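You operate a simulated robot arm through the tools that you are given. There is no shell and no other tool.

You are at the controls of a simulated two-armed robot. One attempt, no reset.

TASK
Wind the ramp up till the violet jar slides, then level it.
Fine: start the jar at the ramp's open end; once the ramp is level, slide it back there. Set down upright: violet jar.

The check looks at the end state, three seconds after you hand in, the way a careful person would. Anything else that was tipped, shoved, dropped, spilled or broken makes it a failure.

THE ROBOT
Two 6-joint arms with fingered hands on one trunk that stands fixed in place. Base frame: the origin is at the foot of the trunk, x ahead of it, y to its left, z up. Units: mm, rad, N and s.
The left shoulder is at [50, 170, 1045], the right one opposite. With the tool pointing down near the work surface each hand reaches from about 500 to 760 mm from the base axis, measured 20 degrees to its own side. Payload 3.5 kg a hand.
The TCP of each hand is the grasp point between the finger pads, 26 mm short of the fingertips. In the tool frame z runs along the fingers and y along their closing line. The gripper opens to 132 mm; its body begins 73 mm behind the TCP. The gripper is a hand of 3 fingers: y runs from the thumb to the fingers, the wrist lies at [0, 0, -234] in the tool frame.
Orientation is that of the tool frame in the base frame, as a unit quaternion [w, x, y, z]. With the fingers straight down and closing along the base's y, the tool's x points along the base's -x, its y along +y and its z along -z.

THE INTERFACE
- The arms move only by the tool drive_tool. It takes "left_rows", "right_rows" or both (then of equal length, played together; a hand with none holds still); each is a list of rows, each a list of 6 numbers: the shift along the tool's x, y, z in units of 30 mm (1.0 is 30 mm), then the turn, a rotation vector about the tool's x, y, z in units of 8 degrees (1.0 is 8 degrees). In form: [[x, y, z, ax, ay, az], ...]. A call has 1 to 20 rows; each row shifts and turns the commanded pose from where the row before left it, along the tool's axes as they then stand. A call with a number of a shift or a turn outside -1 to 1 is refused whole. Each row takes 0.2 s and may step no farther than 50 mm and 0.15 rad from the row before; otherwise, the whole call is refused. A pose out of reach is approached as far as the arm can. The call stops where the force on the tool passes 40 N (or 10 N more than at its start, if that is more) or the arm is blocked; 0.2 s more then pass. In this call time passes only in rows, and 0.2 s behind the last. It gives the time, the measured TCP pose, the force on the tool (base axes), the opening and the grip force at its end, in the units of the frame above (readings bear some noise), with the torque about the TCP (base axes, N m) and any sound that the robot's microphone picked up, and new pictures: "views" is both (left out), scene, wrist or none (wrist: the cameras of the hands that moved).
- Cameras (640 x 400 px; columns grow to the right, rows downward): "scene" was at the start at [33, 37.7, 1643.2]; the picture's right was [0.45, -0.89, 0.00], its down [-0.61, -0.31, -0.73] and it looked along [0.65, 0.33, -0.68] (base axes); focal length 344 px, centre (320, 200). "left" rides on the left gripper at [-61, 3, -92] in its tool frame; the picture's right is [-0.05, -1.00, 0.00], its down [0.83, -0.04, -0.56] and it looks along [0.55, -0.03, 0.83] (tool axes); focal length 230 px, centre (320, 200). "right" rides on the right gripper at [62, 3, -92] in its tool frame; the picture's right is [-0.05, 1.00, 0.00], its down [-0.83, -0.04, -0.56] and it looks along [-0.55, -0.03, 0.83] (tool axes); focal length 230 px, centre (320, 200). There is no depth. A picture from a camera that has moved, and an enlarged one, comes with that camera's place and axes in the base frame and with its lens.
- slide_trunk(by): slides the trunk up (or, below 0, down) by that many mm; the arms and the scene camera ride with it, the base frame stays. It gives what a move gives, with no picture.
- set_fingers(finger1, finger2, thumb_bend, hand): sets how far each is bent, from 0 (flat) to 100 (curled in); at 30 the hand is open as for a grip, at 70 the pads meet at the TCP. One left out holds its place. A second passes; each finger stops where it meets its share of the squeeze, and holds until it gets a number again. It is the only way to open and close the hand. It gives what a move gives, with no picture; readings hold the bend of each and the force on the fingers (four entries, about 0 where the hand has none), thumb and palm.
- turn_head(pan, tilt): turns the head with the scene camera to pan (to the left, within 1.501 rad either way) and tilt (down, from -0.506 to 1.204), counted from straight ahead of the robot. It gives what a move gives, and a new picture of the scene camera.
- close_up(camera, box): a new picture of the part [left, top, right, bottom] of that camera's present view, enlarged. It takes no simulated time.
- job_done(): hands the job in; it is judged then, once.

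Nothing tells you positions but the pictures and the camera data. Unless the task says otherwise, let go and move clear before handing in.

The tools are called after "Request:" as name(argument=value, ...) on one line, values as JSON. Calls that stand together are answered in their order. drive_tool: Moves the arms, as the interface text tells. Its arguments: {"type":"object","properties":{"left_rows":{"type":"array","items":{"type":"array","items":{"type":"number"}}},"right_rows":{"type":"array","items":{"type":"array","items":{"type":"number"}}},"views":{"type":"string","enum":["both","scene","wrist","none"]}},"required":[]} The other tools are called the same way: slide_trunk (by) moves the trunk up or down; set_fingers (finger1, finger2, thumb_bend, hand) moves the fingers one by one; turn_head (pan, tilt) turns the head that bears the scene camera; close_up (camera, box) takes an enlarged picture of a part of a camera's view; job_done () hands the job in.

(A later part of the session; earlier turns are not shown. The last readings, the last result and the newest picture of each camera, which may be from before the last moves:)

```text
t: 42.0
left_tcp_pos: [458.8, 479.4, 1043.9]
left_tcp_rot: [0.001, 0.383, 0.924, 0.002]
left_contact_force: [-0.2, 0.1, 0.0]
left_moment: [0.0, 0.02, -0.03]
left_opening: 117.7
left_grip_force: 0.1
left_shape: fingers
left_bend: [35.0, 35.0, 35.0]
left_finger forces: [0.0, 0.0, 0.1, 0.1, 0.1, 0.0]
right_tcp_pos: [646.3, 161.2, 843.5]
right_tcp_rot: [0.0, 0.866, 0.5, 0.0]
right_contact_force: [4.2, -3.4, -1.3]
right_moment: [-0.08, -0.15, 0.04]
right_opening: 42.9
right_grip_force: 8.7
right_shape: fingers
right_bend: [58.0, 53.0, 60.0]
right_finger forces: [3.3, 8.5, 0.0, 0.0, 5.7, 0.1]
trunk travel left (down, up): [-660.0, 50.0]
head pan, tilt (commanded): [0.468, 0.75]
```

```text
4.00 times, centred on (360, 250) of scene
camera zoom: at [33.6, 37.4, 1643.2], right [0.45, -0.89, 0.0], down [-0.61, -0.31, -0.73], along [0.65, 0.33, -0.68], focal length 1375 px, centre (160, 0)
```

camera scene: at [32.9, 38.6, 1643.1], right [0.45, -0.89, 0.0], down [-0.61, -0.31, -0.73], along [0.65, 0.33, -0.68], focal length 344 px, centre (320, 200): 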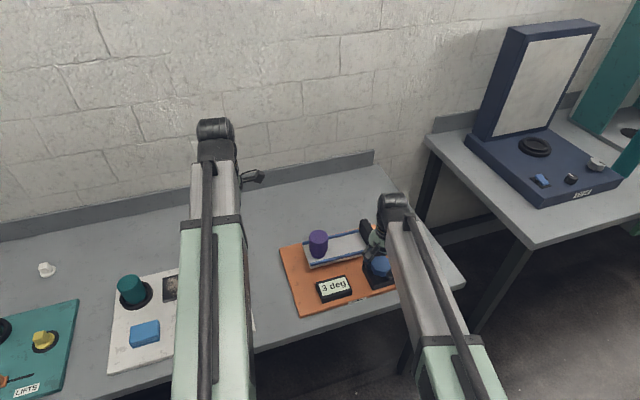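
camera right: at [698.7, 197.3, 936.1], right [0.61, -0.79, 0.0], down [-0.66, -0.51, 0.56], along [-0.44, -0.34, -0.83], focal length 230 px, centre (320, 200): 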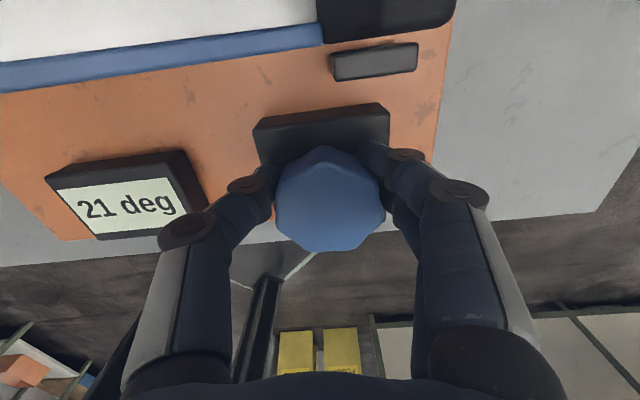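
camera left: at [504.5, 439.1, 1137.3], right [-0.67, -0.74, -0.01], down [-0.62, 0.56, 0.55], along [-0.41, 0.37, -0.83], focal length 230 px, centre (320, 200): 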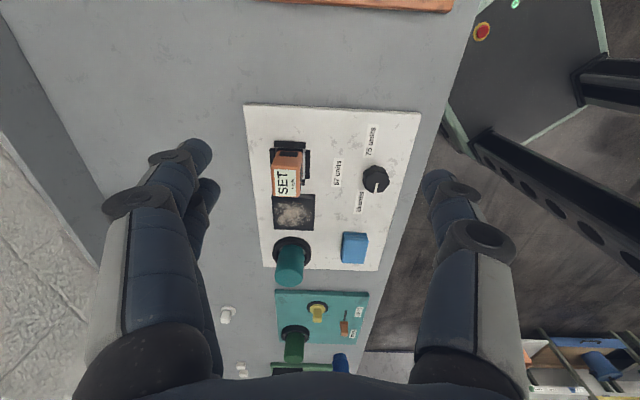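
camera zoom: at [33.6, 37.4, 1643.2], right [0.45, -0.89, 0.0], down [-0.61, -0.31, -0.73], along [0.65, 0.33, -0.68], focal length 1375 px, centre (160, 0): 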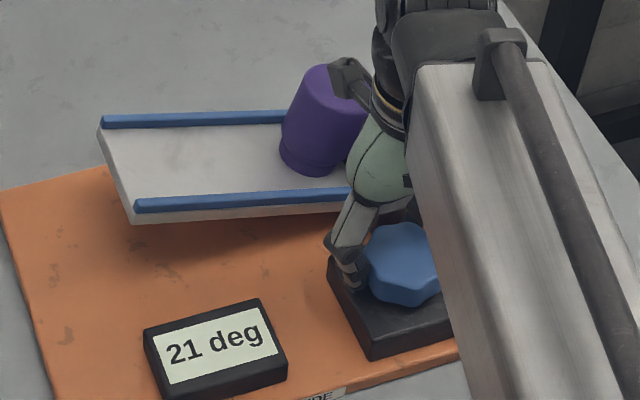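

The ramp is coming down (it looks like about 17°) though the display still reads 21, perhaps a lagging or held value. I'll continue winding back.

Request:
drive_tool(right_rows=[[-0.013, -0.035, 0, 0, 0, -0.8], [-0.013, -0.035, 0, 0, 0, -0.8], [-0.013, -0.035, 0, 0, 0, -0.8], [-0.013, -0.035, 0, 0, 0, -0.8]], views="none")

Request:
close_up(camera="scene", box=[280, 200, 440, 300])

```text
t: 43.0
left_tcp_pos: [459.4, 479.8, 1044.2]
left_tcp_rot: [0.001, 0.382, 0.924, 0.002]
left_contact_force: [-0.6, -0.1, 0.9]
left_moment: [0.01, 0.01, 0.0]
left_opening: 117.7
left_grip_force: 0.1
left_shape: fingers
left_bend: [35.0, 35.0, 35.0]
left_finger forces: [0.1, 0.1, 0.0, 0.1, 0.0, 0.0]
right_tcp_pos: [641.4, 161.3, 842.1]
right_tcp_rot: [0.0, 0.732, 0.681, 0.001]
right_contact_force: [3.6, 1.6, 1.6]
right_moment: [0.03, -0.06, 0.03]
right_opening: 42.9
right_grip_force: 8.9
right_shape: fingers
right_bend: [58.0, 53.0, 60.0]
right_finger forces: [3.3, 7.5, 0.0, 0.1, 7.8, 0.0]
trunk travel left (down, up): [-660.0, 50.0]
head pan, tilt (commanded): [0.468, 0.75]
```

```text
4.00 times, centred on (360, 250) of scene
camera zoom: at [33.2, 37.8, 1643.2], right [0.45, -0.89, 0.0], down [-0.61, -0.31, -0.73], along [0.65, 0.33, -0.68], focal length 1375 px, centre (160, 0)
```

zoom: 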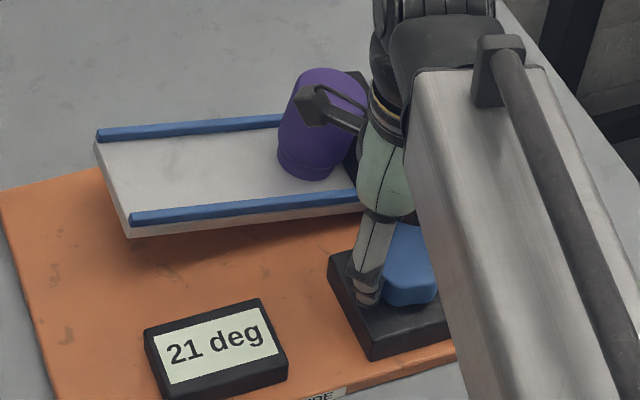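

The display is latched at 21 deg (the slide angle), so I must judge level from the pictures and the knob. I'll keep winding back.

Request:
drive_tool(right_rows=[[-0.013, -0.035, 0, 0, 0, -0.8], [-0.013, -0.035, 0, 0, 0, -0.8], [-0.013, -0.035, 0, 0, 0, -0.8], [-0.013, -0.035, 0, 0, 0, -0.8], [-0.013, -0.035, 0, 0, 0, -0.8]], views="none")

Request:
close_up(camera="scene", box=[280, 200, 440, 300])

```text
t: 44.2
left_tcp_pos: [459.2, 480.3, 1044.5]
left_tcp_rot: [0.002, 0.383, 0.924, 0.003]
left_contact_force: [0.1, 0.5, 0.3]
left_moment: [0.03, 0.03, -0.02]
left_opening: 117.9
left_grip_force: 0.1
left_shape: fingers
left_bend: [35.0, 35.0, 35.0]
left_finger forces: [0.0, 0.0, 0.0, 0.0, 0.1, 0.0]
right_tcp_pos: [636.3, 159.7, 844.5]
right_tcp_rot: [0.0, 0.516, 0.857, 0.0]
right_contact_force: [-0.3, 5.8, -0.3]
right_moment: [0.09, 0.03, -0.02]
right_opening: 43.3
right_grip_force: 10.3
right_shape: fingers
right_bend: [59.0, 54.0, 60.0]
right_finger forces: [3.3, 7.1, 0.0, 0.0, 9.5, 0.1]
trunk travel left (down, up): [-660.0, 50.0]
head pan, tilt (commanded): [0.468, 0.75]
```

```text
4.00 times, centred on (360, 250) of scene
camera zoom: at [32.9, 38.3, 1643.1], right [0.45, -0.89, 0.0], down [-0.61, -0.31, -0.73], along [0.65, 0.33, -0.68], focal length 1375 px, centre (160, 0)
```

zoom: 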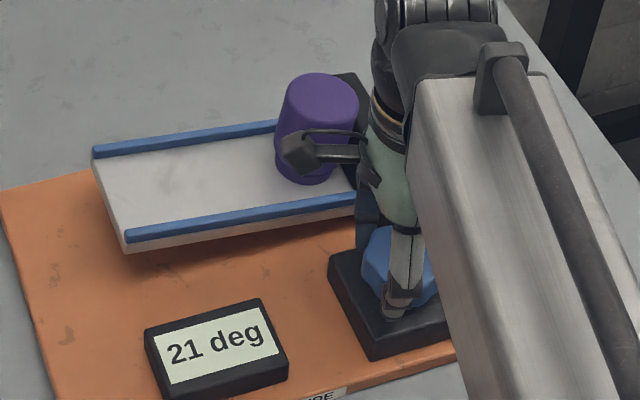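

Request:
drive_tool(right_rows=[[-0.013, -0.03, 0, 0, 0, -0.8], [-0.013, -0.03, 0, 0, 0, -0.8], [-0.013, -0.03, 0, 0, 0, -0.8], [-0.013, -0.03, 0, 0, 0, -0.8]], views="none")

Request:
close_up(camera="scene", box=[280, 200, 440, 300])

```text
t: 45.2
left_tcp_pos: [459.3, 480.4, 1045.7]
left_tcp_rot: [0.002, 0.382, 0.924, 0.002]
left_contact_force: [-0.3, 0.7, 0.1]
left_moment: [-0.03, 0.01, -0.01]
left_opening: 117.9
left_grip_force: 0.0
left_shape: fingers
left_bend: [35.0, 35.0, 35.0]
left_finger forces: [0.1, 0.0, 0.0, 0.0, 0.0, 0.1]
right_tcp_pos: [634.3, 156.0, 843.4]
right_tcp_rot: [0.0, 0.314, 0.949, -0.001]
right_contact_force: [-9.0, 5.1, -3.3]
right_moment: [0.08, 0.29, -0.05]
right_opening: 43.4
right_grip_force: 11.2
right_shape: fingers
right_bend: [59.0, 54.0, 59.0]
right_finger forces: [3.4, 6.5, 0.1, 0.0, 11.9, 0.1]
trunk travel left (down, up): [-660.0, 50.0]
head pan, tilt (commanded): [0.468, 0.75]
```

```text
4.00 times, centred on (360, 250) of scene
camera zoom: at [32.1, 38.3, 1643.1], right [0.45, -0.89, 0.0], down [-0.61, -0.31, -0.73], along [0.65, 0.33, -0.68], focal length 1375 px, centre (160, 0)
```

zoom: 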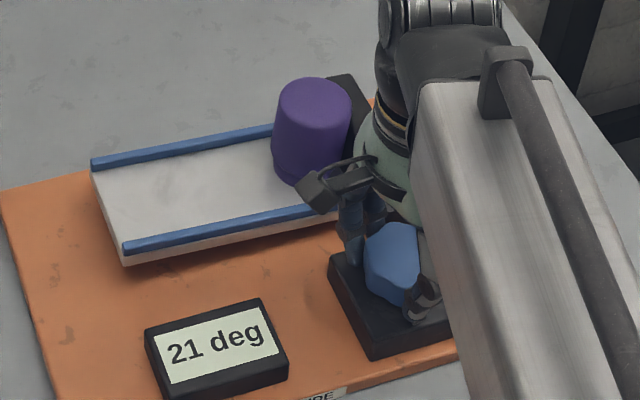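

Ramp now around 5°. I'll continue, easing the sideways force.

Request:
drive_tool(right_rows=[[0.08, 0, 0, 0, 0, 0], [-0.01, -0.03, 0, 0, 0, -0.7], [-0.01, -0.03, 0, 0, 0, -0.7], [-0.01, -0.03, 0, 0, 0, -0.7]], views="none")

Request:
close_up(camera="scene", box=[280, 200, 440, 300])

```text
t: 46.2
left_tcp_pos: [459.9, 479.6, 1044.0]
left_tcp_rot: [0.002, 0.383, 0.924, 0.002]
left_contact_force: [0.5, 0.4, -0.2]
left_moment: [0.0, 0.03, 0.0]
left_opening: 117.9
left_grip_force: 0.2
left_shape: fingers
left_bend: [35.0, 35.0, 35.0]
left_finger forces: [0.0, 0.0, 0.0, 0.1, 0.0, 0.0]
right_tcp_pos: [632.2, 154.4, 843.8]
right_tcp_rot: [0.0, 0.174, 0.985, 0.0]
right_contact_force: [-0.2, -1.4, -1.5]
right_moment: [-0.13, 0.07, -0.06]
right_opening: 42.9
right_grip_force: 9.1
right_shape: fingers
right_bend: [60.0, 55.0, 59.0]
right_finger forces: [1.9, 5.5, 0.0, 0.0, 10.4, 0.0]
trunk travel left (down, up): [-660.0, 50.0]
head pan, tilt (commanded): [0.468, 0.75]
```

```text
4.00 times, centred on (360, 250) of scene
camera zoom: at [33.1, 37.4, 1643.2], right [0.45, -0.89, 0.0], down [-0.61, -0.31, -0.73], along [0.65, 0.33, -0.68], focal length 1375 px, centre (160, 0)
```

zoom: 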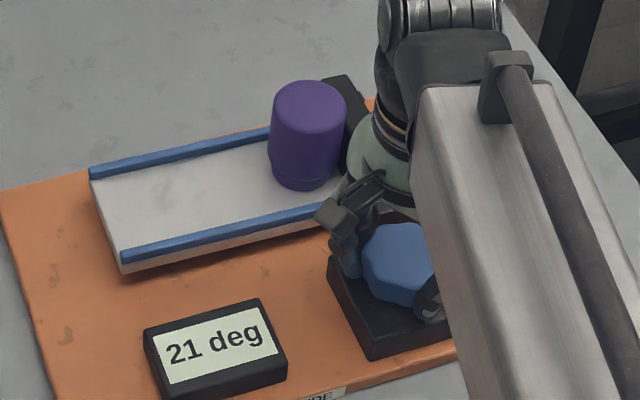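

About 2° remain. I'll step down slowly and watch for the end stop.

Request:
drive_tool(right_rows=[[-0.01, -0.02, 0, 0, 0, -0.5], [-0.01, -0.02, 0, 0, 0, -0.5]], views="none")

Request:
close_up(camera="scene", box=[280, 200, 440, 300])

```text
t: 46.8
left_tcp_pos: [458.6, 479.7, 1044.4]
left_tcp_rot: [0.002, 0.382, 0.924, 0.002]
left_contact_force: [-0.1, 0.4, 0.5]
left_moment: [0.0, 0.01, -0.03]
left_opening: 117.7
left_grip_force: 0.1
left_shape: fingers
left_bend: [35.0, 35.0, 35.0]
left_finger forces: [0.0, 0.0, 0.0, 0.0, 0.0, 0.1]
right_tcp_pos: [631.6, 152.9, 842.9]
right_tcp_rot: [-0.001, 0.104, 0.995, 0.0]
right_contact_force: [-5.7, -3.2, -1.0]
right_moment: [-0.15, 0.15, -0.1]
right_opening: 43.0
right_grip_force: 9.5
right_shape: fingers
right_bend: [60.0, 55.0, 59.0]
right_finger forces: [2.3, 5.5, 0.1, 0.1, 12.3, 0.1]
trunk travel left (down, up): [-660.0, 50.0]
head pan, tilt (commanded): [0.468, 0.75]
```

```text
4.00 times, centred on (360, 250) of scene
camera zoom: at [32.3, 37.4, 1643.2], right [0.45, -0.89, 0.0], down [-0.61, -0.31, -0.73], along [0.65, 0.33, -0.68], focal length 1375 px, centre (160, 0)
```

zoom: 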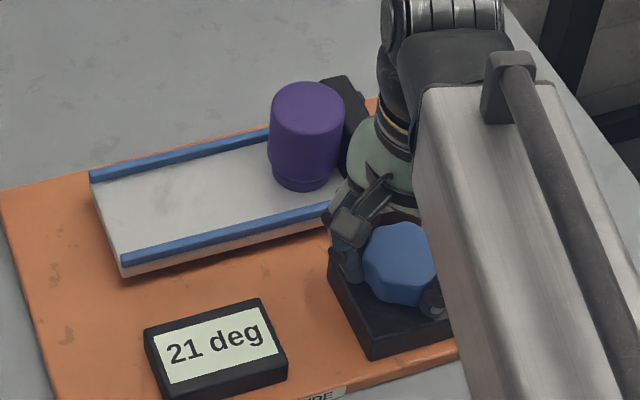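

Request:
close_up(camera="scene", box=[295, 230, 375, 280])

Request:
drive_tool(right_rows=[[-0.01, -0.02, 0, 0, 0, -0.4]], views="none")

Request:
close_up(camera="scene", box=[295, 230, 375, 280])

```text
8.00 times, centred on (335, 255) of scene
camera zoom: at [32.3, 37.4, 1643.2], right [0.45, -0.89, 0.0], down [-0.61, -0.31, -0.73], along [0.65, 0.33, -0.68], focal length 2749 px, centre (200, -240)
```

zoom: 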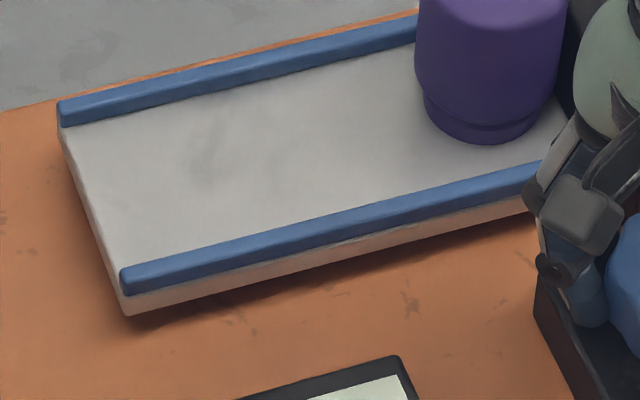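

```text
t: 47.2
left_tcp_pos: [458.8, 480.2, 1044.8]
left_tcp_rot: [0.003, 0.383, 0.924, 0.003]
left_contact_force: [-0.1, 0.8, -0.4]
left_moment: [0.02, -0.01, 0.04]
left_opening: 117.7
left_grip_force: 0.1
left_shape: fingers
left_bend: [35.0, 35.0, 35.0]
left_finger forces: [0.0, 0.1, 0.0, 0.0, 0.1, 0.1]
right_tcp_pos: [630.9, 152.5, 844.4]
right_tcp_rot: [0.0, 0.074, 0.997, 0.0]
right_contact_force: [-8.8, -2.6, 0.0]
right_moment: [-0.13, 0.2, -0.09]
right_opening: 43.4
right_grip_force: 10.4
right_shape: fingers
right_bend: [60.0, 55.0, 59.0]
right_finger forces: [2.8, 6.0, 0.0, 0.0, 12.5, 0.0]
trunk travel left (down, up): [-660.0, 50.0]
head pan, tilt (commanded): [0.468, 0.75]
```

```text
8.00 times, centred on (335, 255) of scene
camera zoom: at [32.0, 37.5, 1643.2], right [0.45, -0.89, 0.0], down [-0.61, -0.31, -0.73], along [0.65, 0.33, -0.68], focal length 2749 px, centre (200, -240)
```

zoom: 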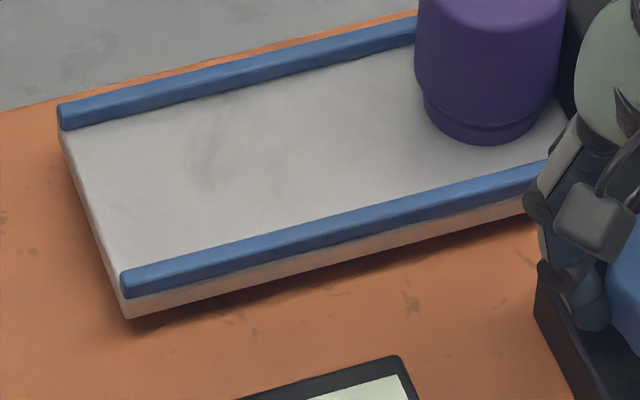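

The deck corner is back where it was at the start (0°). I'll turn a bit more to see if there's a hard stop.

Request:
drive_tool(right_rows=[[0.05, -0.01, 0, 0, 0, -0.4]], views="none")

Request:
close_up(camera="scene", box=[295, 230, 375, 280])

Request:
close_up(camera="scene", box=[280, 200, 440, 300])

```text
t: 47.6
left_tcp_pos: [458.7, 479.5, 1045.4]
left_tcp_rot: [0.002, 0.383, 0.924, 0.003]
left_contact_force: [-0.5, -0.1, 1.2]
left_moment: [0.03, 0.06, -0.03]
left_opening: 117.7
left_grip_force: 0.1
left_shape: fingers
left_bend: [35.0, 35.0, 35.0]
left_finger forces: [0.0, 0.1, 0.0, 0.0, 0.1, 0.1]
right_tcp_pos: [630.8, 152.2, 843.6]
right_tcp_rot: [0.0, 0.049, 0.999, 0.0]
right_contact_force: [-5.3, -2.6, -0.5]
right_moment: [-0.11, 0.13, -0.3]
right_opening: 43.0
right_grip_force: 10.3
right_shape: fingers
right_bend: [60.0, 55.0, 59.0]
right_finger forces: [2.0, 5.2, 0.0, 0.0, 12.7, 0.0]
trunk travel left (down, up): [-660.0, 50.0]
head pan, tilt (commanded): [0.468, 0.75]
```

```text
8.00 times, centred on (335, 255) of scene
camera zoom: at [32.5, 37.6, 1643.1], right [0.45, -0.89, 0.0], down [-0.61, -0.31, -0.73], along [0.65, 0.33, -0.68], focal length 2749 px, centre (200, -240)
```

zoom: 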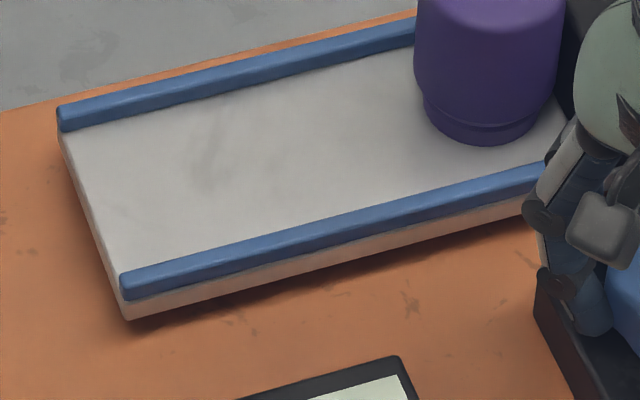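

```text
4.00 times, centred on (360, 250) of scene
camera zoom: at [32.5, 37.6, 1643.1], right [0.45, -0.89, 0.0], down [-0.61, -0.31, -0.73], along [0.65, 0.33, -0.68], focal length 1375 px, centre (160, 0)
```

zoom: 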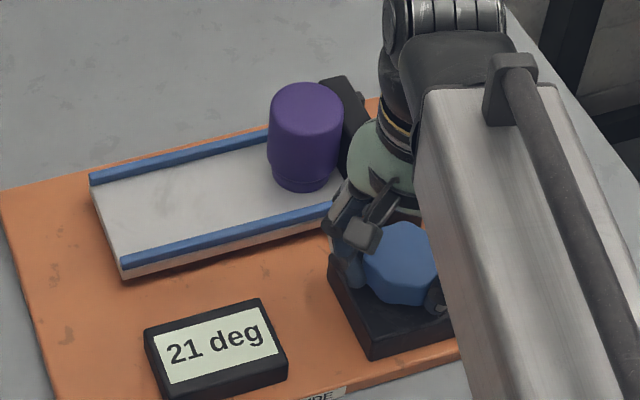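

The resisting moment rose to −0.3 N m with almost no ramp motion, which suggests the zero stop. One more small nudge to confirm.

Request:
drive_tool(right_rows=[[0, 0, 0, 0, 0, -0.4]], views="none")

Request:
close_up(camera="scene", box=[295, 230, 375, 280])

```text
t: 48.0
left_tcp_pos: [458.0, 479.3, 1044.9]
left_tcp_rot: [0.002, 0.382, 0.924, 0.002]
left_contact_force: [0.6, 0.1, 0.1]
left_moment: [0.02, -0.01, 0.0]
left_opening: 117.5
left_grip_force: 0.0
left_shape: fingers
left_bend: [35.0, 35.0, 35.0]
left_finger forces: [0.0, 0.0, 0.0, 0.0, 0.0, 0.0]
right_tcp_pos: [630.4, 150.5, 844.0]
right_tcp_rot: [0.001, 0.021, 1.0, 0.0]
right_contact_force: [-11.2, -4.2, 1.2]
right_moment: [-0.13, 0.25, -0.5]
right_opening: 43.1
right_grip_force: 11.7
right_shape: fingers
right_bend: [61.0, 56.0, 59.0]
right_finger forces: [1.3, 5.2, 0.0, 0.0, 17.0, 0.0]
trunk travel left (down, up): [-660.0, 50.0]
head pan, tilt (commanded): [0.468, 0.75]
```

```text
8.00 times, centred on (335, 255) of scene
camera zoom: at [31.7, 37.2, 1643.2], right [0.45, -0.89, 0.0], down [-0.61, -0.31, -0.73], along [0.65, 0.33, -0.68], focal length 2749 px, centre (200, -240)
```

zoom: 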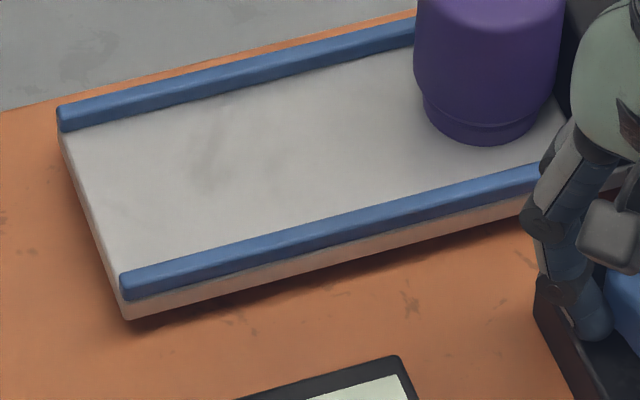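

The hard stop is confirmed (−0.5 N m, no motion), so the ramp is level. I'll unload the twist, release the knob and lift away.

Request:
drive_tool(right_rows=[[0, 0, 0, 0, 0, 0.45]], views="none")

Request:
set_fingers(hand="right", finger1=50, finger2=50, thumb_bend=50)

Request:
set_fingers(hand="right", finger1=38, finger2=38, thumb_bend=38)

Request:
close_up(camera="scene", box=[295, 230, 375, 280])

```text
t: 48.4
left_tcp_pos: [458.1, 479.6, 1044.5]
left_tcp_rot: [0.003, 0.382, 0.924, 0.003]
left_contact_force: [0.0, -0.4, -0.4]
left_moment: [0.04, -0.05, -0.02]
left_opening: 117.7
left_grip_force: 0.0
left_shape: fingers
left_bend: [35.0, 35.0, 35.0]
left_finger forces: [0.1, 0.0, 0.0, 0.0, 0.1, 0.0]
right_tcp_pos: [630.0, 151.9, 843.0]
right_tcp_rot: [-0.001, 0.051, 0.999, 0.001]
right_contact_force: [-11.6, -2.2, -1.1]
right_moment: [-0.1, 0.28, 0.0]
right_opening: 42.3
right_grip_force: 11.3
right_shape: fingers
right_bend: [61.0, 56.0, 59.0]
right_finger forces: [2.6, 6.6, 0.0, 0.0, 12.5, 0.0]
trunk travel left (down, up): [-660.0, 50.0]
head pan, tilt (commanded): [0.468, 0.75]
```

```text
t: 49.4
left_tcp_pos: [460.1, 480.2, 1043.6]
left_tcp_rot: [0.002, 0.383, 0.924, 0.002]
left_contact_force: [-0.1, -0.2, -0.4]
left_moment: [-0.01, -0.01, -0.01]
left_opening: 117.6
left_grip_force: 0.0
left_shape: fingers
left_bend: [35.0, 35.0, 35.0]
left_finger forces: [0.1, 0.0, 0.0, 0.0, 0.0, 0.1]
right_tcp_pos: [632.0, 151.8, 842.8]
right_tcp_rot: [0.0, 0.052, 0.999, 0.001]
right_contact_force: [0.1, -0.1, -0.1]
right_moment: [0.01, -0.01, -0.02]
right_opening: 66.8
right_grip_force: 0.0
right_shape: fingers
right_bend: [50.0, 50.0, 50.0]
right_finger forces: [0.1, 0.1, 0.0, 0.0, 0.1, 0.0]
trunk travel left (down, up): [-660.0, 50.0]
head pan, tilt (commanded): [0.468, 0.75]
```

```text
t: 50.4
left_tcp_pos: [458.7, 480.8, 1043.6]
left_tcp_rot: [0.002, 0.383, 0.924, 0.002]
left_contact_force: [0.8, 0.2, -0.7]
left_moment: [-0.02, 0.0, 0.02]
left_opening: 117.6
left_grip_force: 0.1
left_shape: fingers
left_bend: [35.0, 35.0, 35.0]
left_finger forces: [0.1, 0.1, 0.0, 0.1, 0.0, 0.1]
right_tcp_pos: [632.2, 150.5, 842.6]
right_tcp_rot: [0.0, 0.052, 0.999, 0.0]
right_contact_force: [0.2, 0.7, 0.0]
right_moment: [-0.01, 0.02, 0.03]
right_opening: 107.4
right_grip_force: 0.0
right_shape: fingers
right_bend: [38.0, 38.0, 38.0]
right_finger forces: [0.1, 0.1, 0.0, 0.0, 0.1, 0.1]
trunk travel left (down, up): [-660.0, 50.0]
head pan, tilt (commanded): [0.468, 0.75]
```

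```text
8.00 times, centred on (335, 255) of scene
camera zoom: at [33.0, 37.7, 1643.2], right [0.45, -0.89, 0.0], down [-0.61, -0.31, -0.73], along [0.65, 0.33, -0.68], focal length 2749 px, centre (200, -240)
```

zoom: 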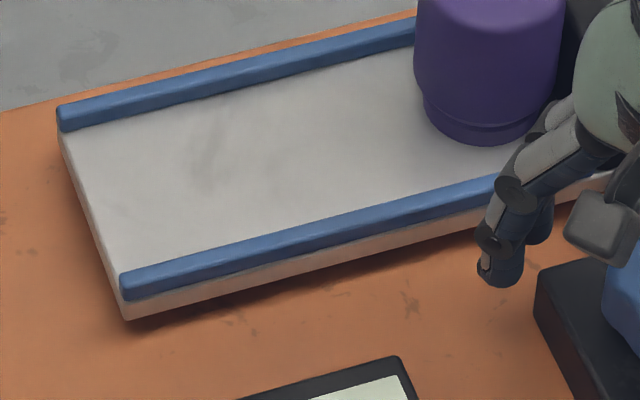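

The knob is free and the ramp stays level. I'll lift the right hand straight up and retract it to its side.

Request:
drive_tool(right_rows=[[0, 0, -0.7, 0, 0, 0], [0, 0, -1, 0, 0, 0], [0, 0, -1, 0, 0, 0], [0, 0, -1, 0, 0, 0], [0, 0, -1, 0, 0, 0], [0, -0.6, -1, 0, 0, 0], [0, -1, -0.5, 0, 0, 0], [0, -1, -0.5, 0, 0, 0], [0, -1, 0, 0, 0, 0], [0, -1, 0, 0, 0, 0], [0, -1, 0, 0, 0, 0], [0, -1, 0, 0, 0, 0], [0, -1, 0, 0, 0, 0], [0, -1, 0, 0, 0, 0]], views="scene")

Request:
close_up(camera="scene", box=[280, 200, 440, 300])

```text
t: 53.4
left_tcp_pos: [459.1, 478.7, 1044.6]
left_tcp_rot: [0.001, 0.383, 0.924, 0.002]
left_contact_force: [-0.1, 1.3, 0.1]
left_moment: [0.03, -0.04, -0.02]
left_opening: 117.6
left_grip_force: 0.1
left_shape: fingers
left_bend: [35.0, 35.0, 35.0]
left_finger forces: [0.0, 0.0, 0.0, 0.0, 0.0, 0.1]
right_tcp_pos: [603.2, -104.2, 1045.6]
right_tcp_rot: [0.0, 0.051, 0.999, -0.001]
right_contact_force: [-0.5, 0.1, -0.1]
right_moment: [-0.01, -0.01, 0.0]
right_opening: 108.0
right_grip_force: 0.1
right_shape: fingers
right_bend: [38.0, 38.0, 38.0]
right_finger forces: [0.0, 0.0, 0.0, 0.0, 0.0, 0.1]
trunk travel left (down, up): [-660.0, 50.0]
head pan, tilt (commanded): [0.468, 0.75]
camera scene: at [32.9, 37.3, 1643.2], right [0.45, -0.89, 0.0], down [-0.61, -0.31, -0.73], along [0.65, 0.33, -0.68], focal length 344 px, centre (320, 200)
```

scene: 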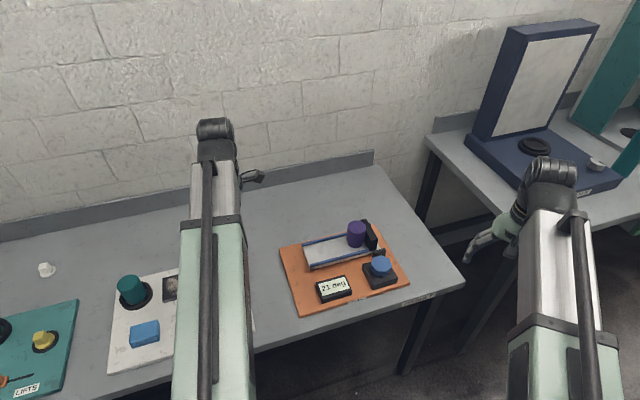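

```text
4.00 times, centred on (360, 250) of scene
camera zoom: at [32.9, 37.3, 1643.2], right [0.45, -0.89, 0.0], down [-0.61, -0.31, -0.73], along [0.65, 0.33, -0.68], focal length 1375 px, centre (160, 0)
```

zoom: 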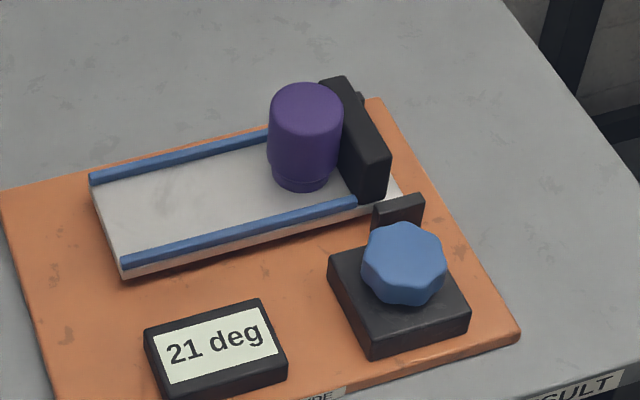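

Everything is level, and the jar stands against the stop at about (709, 252). I'll bring the left hand over it, gripping only its upper part so that the fingers stay above the stop block (top near z 847).

Request:
drive_tool(left_rows=[[-0.933, 0.044, 0.3, 0, 0, 0], [-0.933, 0.044, 0.3, 0, 0, 0], [-0.933, 0.044, 0.3, 0, 0, 0], [-0.933, 0.044, 0.3, 0, 0, 0], [-0.933, 0.044, 0.3, 0, 0, 0], [-0.933, 0.044, 0.3, 0, 0, 0], [-0.933, 0.044, 0.3, 0, 0, 0], [-0.933, 0.044, 0.3, 0, 0, 0], [-0.933, 0.044, 0.3, 0, 0, 0], [-0.933, 0.044, 0.3, 0, 0, 0]], views="both")

```text
t: 55.6
left_tcp_pos: [668.5, 288.7, 955.2]
left_tcp_rot: [0.002, 0.383, 0.924, 0.002]
left_contact_force: [-0.2, 0.4, 0.6]
left_moment: [-0.01, -0.01, 0.03]
left_opening: 117.9
left_grip_force: 0.1
left_shape: fingers
left_bend: [35.0, 35.0, 35.0]
left_finger forces: [0.1, 0.0, 0.0, 0.0, 0.0, 0.0]
right_tcp_pos: [604.1, -103.3, 1045.7]
right_tcp_rot: [0.001, 0.052, 0.999, 0.0]
right_contact_force: [-0.3, 0.0, 0.1]
right_moment: [-0.01, 0.02, -0.01]
right_opening: 107.7
right_grip_force: 0.1
right_shape: fingers
right_bend: [38.0, 38.0, 38.0]
right_finger forces: [0.0, 0.0, 0.1, 0.0, 0.0, 0.0]
trunk travel left (down, up): [-660.0, 50.0]
head pan, tilt (commanded): [0.468, 0.75]
camera scene: at [33.3, 37.5, 1643.1], right [0.45, -0.89, 0.0], down [-0.61, -0.31, -0.73], along [0.65, 0.33, -0.68], focal length 344 px, centre (320, 200)
camera left: at [714.0, 246.8, 1047.9], right [-0.67, -0.74, -0.01], down [-0.62, 0.55, 0.55], along [-0.41, 0.37, -0.83], focal length 230 px, centre (320, 200)
```

scene: 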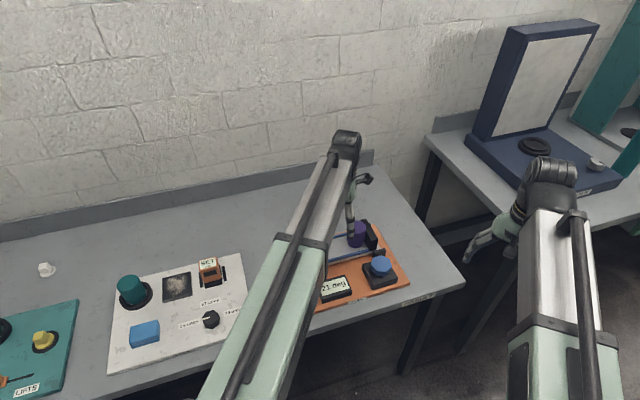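
left: 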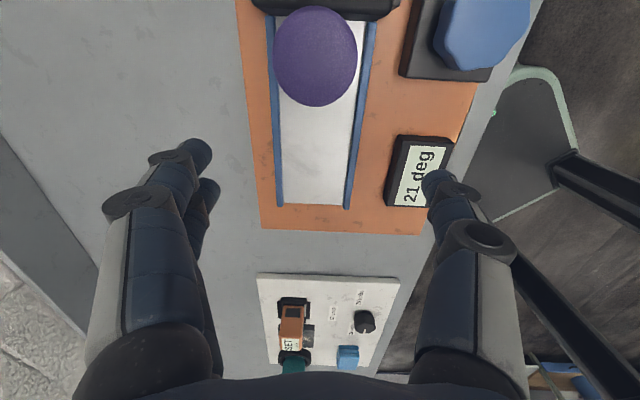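

The wrist view puts the jar centre about 57 mm further along the ramp. I'll move over it, staying a few mm off the block side, and descend partway.

Request:
drive_tool(left_rows=[[-0.9, 0.09, 0.4, 0, 0, 0], [-0.9, 0.09, 0.4, 0, 0, 0]], views="both")

Request:
close_up(camera="scene", box=[300, 190, 460, 290])

```text
t: 56.2
left_tcp_pos: [712.0, 253.4, 930.0]
left_tcp_rot: [0.002, 0.383, 0.924, 0.002]
left_contact_force: [-0.7, -0.8, 0.1]
left_moment: [0.03, -0.01, -0.01]
left_opening: 117.7
left_grip_force: 0.0
left_shape: fingers
left_bend: [35.0, 35.0, 35.0]
left_finger forces: [0.0, 0.0, 0.0, 0.0, 0.0, 0.0]
right_tcp_pos: [603.6, -103.2, 1045.8]
right_tcp_rot: [0.0, 0.052, 0.999, 0.0]
right_contact_force: [-0.2, -0.5, -0.7]
right_moment: [0.0, 0.0, 0.0]
right_opening: 107.6
right_grip_force: 0.2
right_shape: fingers
right_bend: [38.0, 38.0, 38.0]
right_finger forces: [0.0, 0.0, 0.1, 0.0, 0.0, 0.0]
trunk travel left (down, up): [-660.0, 50.0]
head pan, tilt (commanded): [0.468, 0.75]
camera scene: at [33.2, 37.6, 1643.2], right [0.45, -0.89, 0.0], down [-0.61, -0.31, -0.73], along [0.65, 0.33, -0.68], focal length 344 px, centre (320, 200)
camera left: at [756.9, 212.1, 1023.0], right [-0.67, -0.74, -0.01], down [-0.62, 0.55, 0.55], along [-0.41, 0.37, -0.83], focal length 230 px, centre (320, 200)
```

scene: 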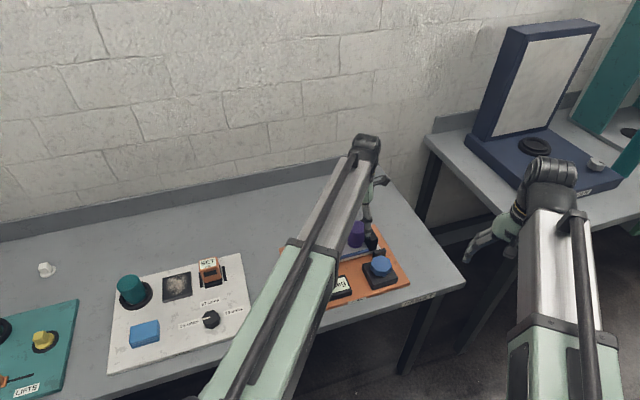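
left: 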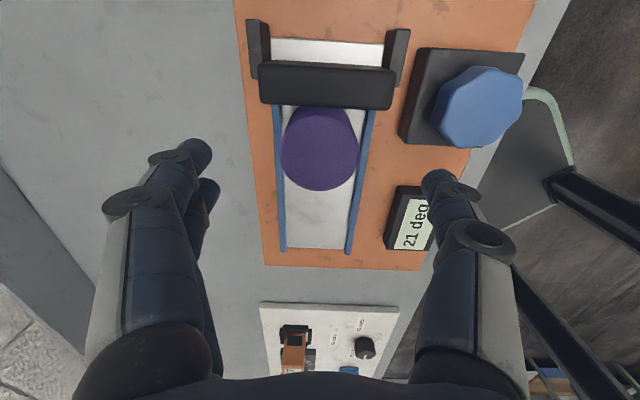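

```text
4.00 times, centred on (380, 240) of scene
camera zoom: at [33.2, 37.6, 1643.2], right [0.45, -0.89, 0.0], down [-0.61, -0.31, -0.73], along [0.65, 0.33, -0.68], focal length 1375 px, centre (80, 40)
```

zoom: 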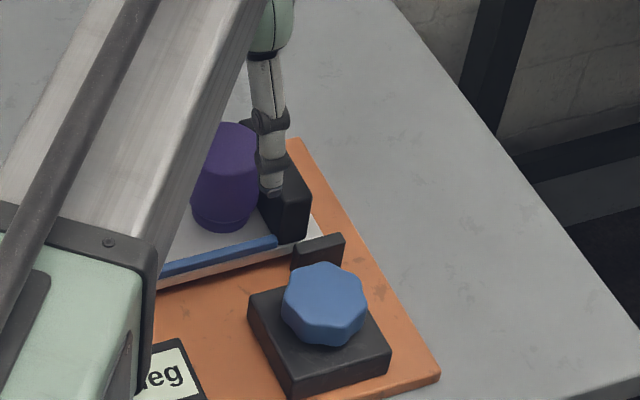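

The jar is centred in the hand, and the fingers (about ±20 mm wide along the ramp) clear the block face at 27 mm. I'll descend to grip the jar's upper part.

Request:
drive_tool(left_rows=[[0.05, 0, 0.7, 0, 0, 0], [0, 0, 0.7, 0, 0, 0], [0, 0, 0.6, 0, 0, 0]], views="wrist")

```text
t: 57.0
left_tcp_pos: [711.1, 254.3, 871.0]
left_tcp_rot: [0.002, 0.383, 0.924, 0.002]
left_contact_force: [0.2, -0.5, -0.1]
left_moment: [0.0, 0.02, 0.02]
left_opening: 117.5
left_grip_force: 0.0
left_shape: fingers
left_bend: [35.0, 35.0, 35.0]
left_finger forces: [0.0, 0.0, 0.0, 0.0, 0.0, 0.0]
right_tcp_pos: [605.5, -104.8, 1044.8]
right_tcp_rot: [0.0, 0.053, 0.999, 0.0]
right_contact_force: [0.4, -0.4, -0.6]
right_moment: [0.01, -0.03, 0.01]
right_opening: 107.6
right_grip_force: 0.0
right_shape: fingers
right_bend: [38.0, 38.0, 38.0]
right_finger forces: [0.0, 0.1, 0.0, 0.0, 0.0, 0.0]
trunk travel left (down, up): [-660.0, 50.0]
head pan, tilt (commanded): [0.468, 0.75]
camera left: at [756.4, 214.1, 963.5], right [-0.67, -0.74, -0.01], down [-0.62, 0.56, 0.55], along [-0.41, 0.37, -0.83], focal length 230 px, centre (320, 200)
```

left: 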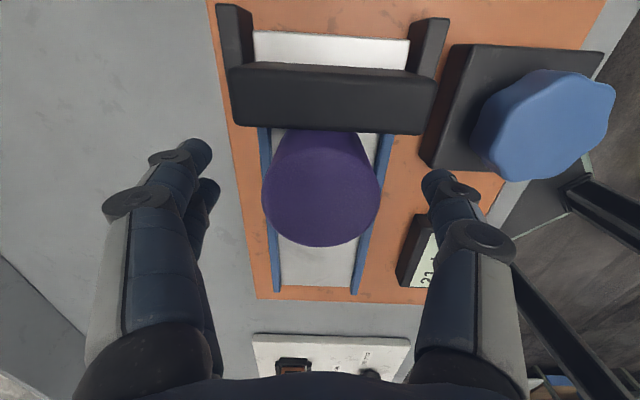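

Request:
set_fingers(hand="left", finger1=51, finger2=51, thumb_bend=51)

Request:
set_fingers(hand="left", finger1=57, finger2=57, thumb_bend=57)

Request:
close_up(camera="left", box=[80, 0, 560, 300])

```text
t: 58.0
left_tcp_pos: [709.9, 256.5, 869.1]
left_tcp_rot: [0.001, 0.383, 0.924, 0.002]
left_contact_force: [0.0, 0.0, -0.2]
left_moment: [0.04, -0.03, -0.03]
left_opening: 65.3
left_grip_force: 0.1
left_shape: fingers
left_bend: [51.0, 51.0, 51.0]
left_finger forces: [0.1, 0.0, 0.0, 0.1, 0.1, 0.1]
right_tcp_pos: [603.5, -104.2, 1046.6]
right_tcp_rot: [0.0, 0.052, 0.999, 0.0]
right_contact_force: [0.4, 0.5, 0.9]
right_moment: [-0.03, 0.0, -0.02]
right_opening: 107.6
right_grip_force: 0.0
right_shape: fingers
right_bend: [38.0, 38.0, 38.0]
right_finger forces: [0.0, 0.0, 0.0, 0.0, 0.0, 0.0]
trunk travel left (down, up): [-660.0, 50.0]
head pan, tilt (commanded): [0.468, 0.75]
```

```text
t: 59.0
left_tcp_pos: [711.3, 256.2, 871.8]
left_tcp_rot: [0.002, 0.383, 0.924, 0.002]
left_contact_force: [-0.3, 0.5, 0.5]
left_moment: [0.01, 0.01, -0.01]
left_opening: 54.2
left_grip_force: 2.7
left_shape: fingers
left_bend: [54.0, 54.0, 55.0]
left_finger forces: [1.1, 1.0, 0.0, 0.1, 2.2, 0.0]
right_tcp_pos: [604.1, -104.0, 1046.0]
right_tcp_rot: [0.0, 0.052, 0.999, 0.0]
right_contact_force: [-1.1, 0.5, 0.1]
right_moment: [-0.02, -0.02, -0.01]
right_opening: 107.6
right_grip_force: 0.0
right_shape: fingers
right_bend: [38.0, 38.0, 38.0]
right_finger forces: [0.0, 0.0, 0.0, 0.0, 0.0, 0.0]
trunk travel left (down, up): [-660.0, 50.0]
head pan, tilt (commanded): [0.468, 0.75]
```

```text
1.33 times, centred on (320, 150) of left
camera zoom: at [756.2, 214.0, 963.9], right [-0.67, -0.74, -0.01], down [-0.62, 0.56, 0.55], along [-0.41, 0.37, -0.83], focal length 307 px, centre (320, 267)
```

zoom: 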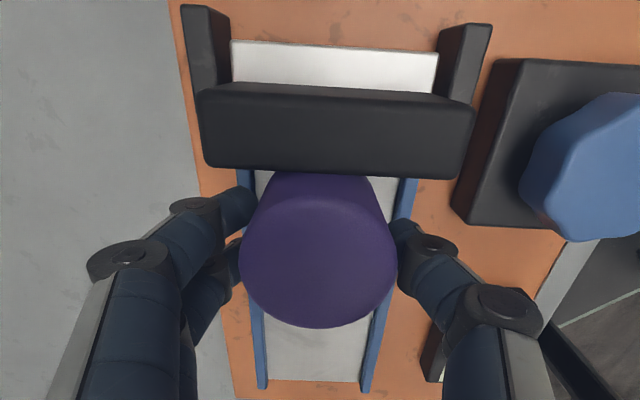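

The hold is symmetric. I'll firm it slightly and slide the jar off the stop, first a short way.

Request:
set_fingers(hand="left", finger1=60, finger2=60, thumb_bend=60)

Request:
drive_tool(left_rows=[[0.4, -0.01, 0, 0, 0, 0], [0.6, -0.02, 0, 0, 0, 0]], views="wrist")

```text
t: 60.0
left_tcp_pos: [710.7, 254.8, 869.7]
left_tcp_rot: [0.002, 0.383, 0.924, 0.002]
left_contact_force: [0.3, 0.0, 0.5]
left_moment: [0.01, 0.0, -0.01]
left_opening: 52.4
left_grip_force: 7.5
left_shape: fingers
left_bend: [55.0, 55.0, 57.0]
left_finger forces: [3.5, 3.4, 0.1, 0.0, 6.8, 0.1]
right_tcp_pos: [603.6, -104.0, 1045.7]
right_tcp_rot: [0.0, 0.052, 0.999, 0.0]
right_contact_force: [-0.6, 0.0, -0.2]
right_moment: [0.0, 0.02, 0.01]
right_opening: 107.7
right_grip_force: 0.0
right_shape: fingers
right_bend: [38.0, 38.0, 38.0]
right_finger forces: [0.0, 0.0, 0.0, 0.0, 0.0, 0.0]
trunk travel left (down, up): [-660.0, 50.0]
head pan, tilt (commanded): [0.468, 0.75]
```

```text
t: 60.6
left_tcp_pos: [688.2, 276.4, 871.6]
left_tcp_rot: [0.002, 0.382, 0.924, 0.001]
left_contact_force: [-0.2, 0.6, 0.0]
left_moment: [0.03, 0.01, 0.02]
left_opening: 52.4
left_grip_force: 6.5
left_shape: fingers
left_bend: [55.0, 55.0, 57.0]
left_finger forces: [3.6, 3.5, 0.1, 0.1, 6.9, 0.0]
right_tcp_pos: [605.1, -104.4, 1045.7]
right_tcp_rot: [0.0, 0.052, 0.999, 0.0]
right_contact_force: [-0.2, 0.0, 0.5]
right_moment: [0.06, 0.0, 0.04]
right_opening: 107.7
right_grip_force: 0.0
right_shape: fingers
right_bend: [38.0, 38.0, 38.0]
right_finger forces: [0.0, 0.0, 0.0, 0.0, 0.0, 0.1]
trunk travel left (down, up): [-660.0, 50.0]
head pan, tilt (commanded): [0.468, 0.75]
camera left: at [734.3, 235.1, 963.9], right [-0.67, -0.74, -0.01], down [-0.62, 0.56, 0.55], along [-0.41, 0.37, -0.83], focal length 230 px, centre (320, 200)
```

left: 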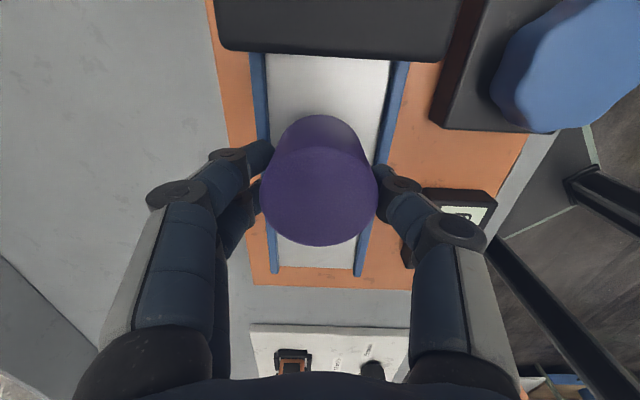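

The jar follows smoothly. I'll slide it the remaining ~94 mm to the open end, recentring slightly between the rails.

Request:
drive_tool(left_rows=[[0.5, -0.02, 0, 0, 0, 0], [0.5, -0.02, 0, 0, 0, 0], [0.5, -0.02, 0, 0, 0, 0], [0.5, -0.02, 0, 0, 0, 0], [0.5, -0.02, 0, 0, 0, 0], [0.4, -0.02, 0, 0, 0, 0], [0.25, 0, 0, 0, 0, 0]], views="both")

Request:
close_up(camera="left", box=[160, 0, 480, 200])

```text
t: 62.2
left_tcp_pos: [620.2, 338.6, 870.5]
left_tcp_rot: [0.002, 0.383, 0.924, 0.002]
left_contact_force: [1.5, -0.7, 3.1]
left_moment: [-0.05, 0.02, -0.03]
left_opening: 52.3
left_grip_force: 7.1
left_shape: fingers
left_bend: [55.0, 55.0, 57.0]
left_finger forces: [3.9, 3.4, 0.1, 0.1, 7.0, 0.1]
right_tcp_pos: [604.0, -104.1, 1045.8]
right_tcp_rot: [-0.001, 0.052, 0.999, 0.0]
right_contact_force: [1.0, 0.0, 0.0]
right_moment: [0.01, 0.03, -0.01]
right_opening: 108.1
right_grip_force: 0.0
right_shape: fingers
right_bend: [38.0, 38.0, 38.0]
right_finger forces: [0.1, 0.1, 0.0, 0.0, 0.0, 0.0]
trunk travel left (down, up): [-660.0, 50.0]
head pan, tilt (commanded): [0.468, 0.75]
camera scene: at [32.8, 37.5, 1643.2], right [0.45, -0.89, 0.0], down [-0.61, -0.31, -0.73], along [0.65, 0.33, -0.68], focal length 344 px, centre (320, 200)
camera left: at [664.9, 297.3, 963.4], right [-0.67, -0.74, -0.01], down [-0.62, 0.56, 0.55], along [-0.41, 0.37, -0.83], focal length 230 px, centre (320, 200)
```

scene: 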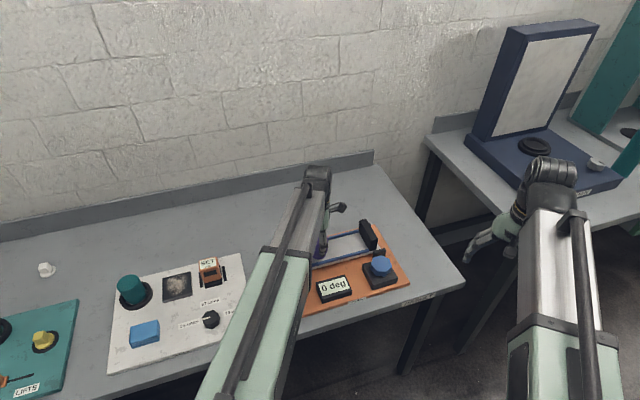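
left: 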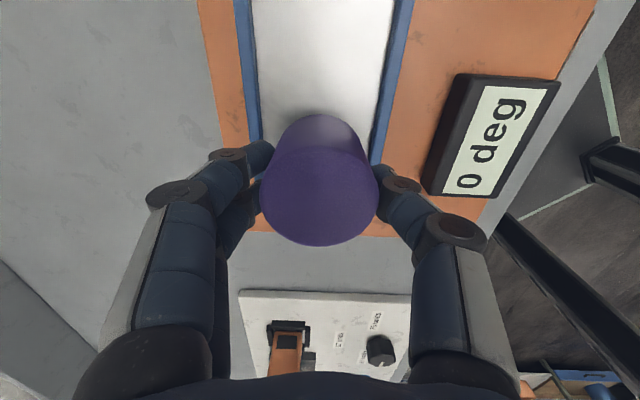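

```text
2.00 times, centred on (320, 100) of left
camera zoom: at [664.9, 297.3, 963.4], right [-0.67, -0.74, -0.01], down [-0.62, 0.56, 0.55], along [-0.41, 0.37, -0.83], focal length 460 px, centre (320, 400)
```

zoom: 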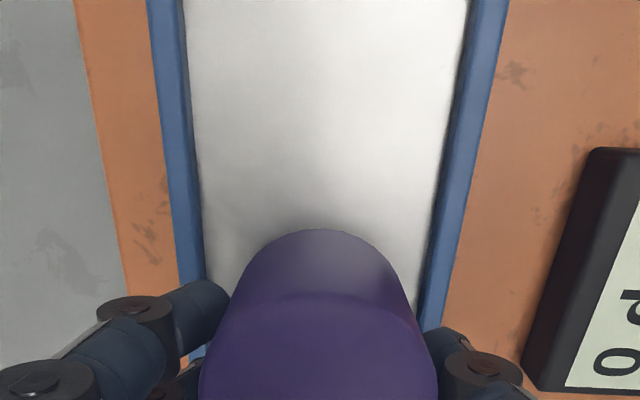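

The jar is back at the open end, and the display has reset to "0 deg", confirming the ramp is level. I'll release gently.

Request:
set_fingers(hand="left", finger1=52, finger2=52, thumb_bend=52)

Request:
set_fingers(hand="left", finger1=35, finger2=35, thumb_bend=35)

Request:
close_up(camera="left", box=[80, 0, 560, 300])

```text
t: 63.2
left_tcp_pos: [620.4, 338.7, 870.8]
left_tcp_rot: [0.001, 0.383, 0.924, 0.002]
left_contact_force: [0.3, -0.1, 0.4]
left_moment: [0.0, 0.01, 0.05]
left_opening: 60.5
left_grip_force: 0.0
left_shape: fingers
left_bend: [52.0, 52.0, 52.0]
left_finger forces: [0.1, 0.0, 0.0, 0.0, 0.0, 0.0]
right_tcp_pos: [603.4, -104.2, 1045.6]
right_tcp_rot: [0.0, 0.053, 0.999, 0.001]
right_contact_force: [-0.7, 0.5, -0.2]
right_moment: [-0.02, -0.02, -0.02]
right_opening: 107.5
right_grip_force: 0.1
right_shape: fingers
right_bend: [38.0, 38.0, 38.0]
right_finger forces: [0.0, 0.0, 0.0, 0.1, 0.0, 0.1]
trunk travel left (down, up): [-660.0, 50.0]
head pan, tilt (commanded): [0.468, 0.75]
```

```text
t: 64.2
left_tcp_pos: [620.5, 337.9, 869.6]
left_tcp_rot: [0.001, 0.383, 0.924, 0.002]
left_contact_force: [0.4, -0.2, -0.2]
left_moment: [-0.04, -0.02, -0.03]
left_opening: 117.5
left_grip_force: 0.2
left_shape: fingers
left_bend: [35.0, 35.0, 35.0]
left_finger forces: [0.0, 0.0, 0.0, 0.0, 0.1, 0.0]
right_tcp_pos: [604.2, -104.4, 1046.0]
right_tcp_rot: [0.0, 0.053, 0.999, 0.0]
right_contact_force: [0.0, 0.1, 0.3]
right_moment: [0.03, -0.01, 0.01]
right_opening: 107.7
right_grip_force: 0.0
right_shape: fingers
right_bend: [38.0, 38.0, 38.0]
right_finger forces: [0.1, 0.0, 0.0, 0.0, 0.0, 0.1]
trunk travel left (down, up): [-660.0, 50.0]
head pan, tilt (commanded): [0.468, 0.75]
```

```text
1.33 times, centred on (320, 150) of left
camera zoom: at [665.1, 297.3, 963.1], right [-0.67, -0.74, -0.01], down [-0.62, 0.56, 0.55], along [-0.41, 0.37, -0.83], focal length 307 px, centre (320, 267)
```

zoom: 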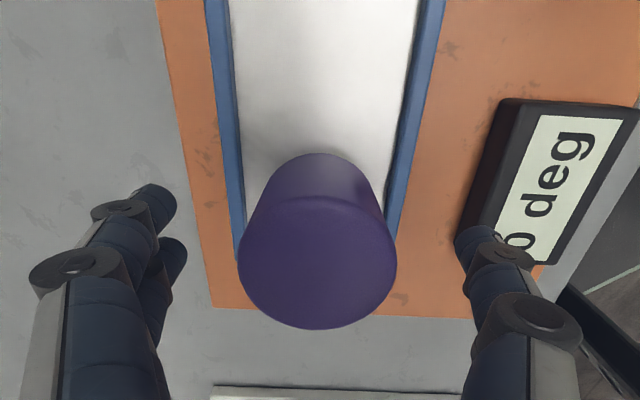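

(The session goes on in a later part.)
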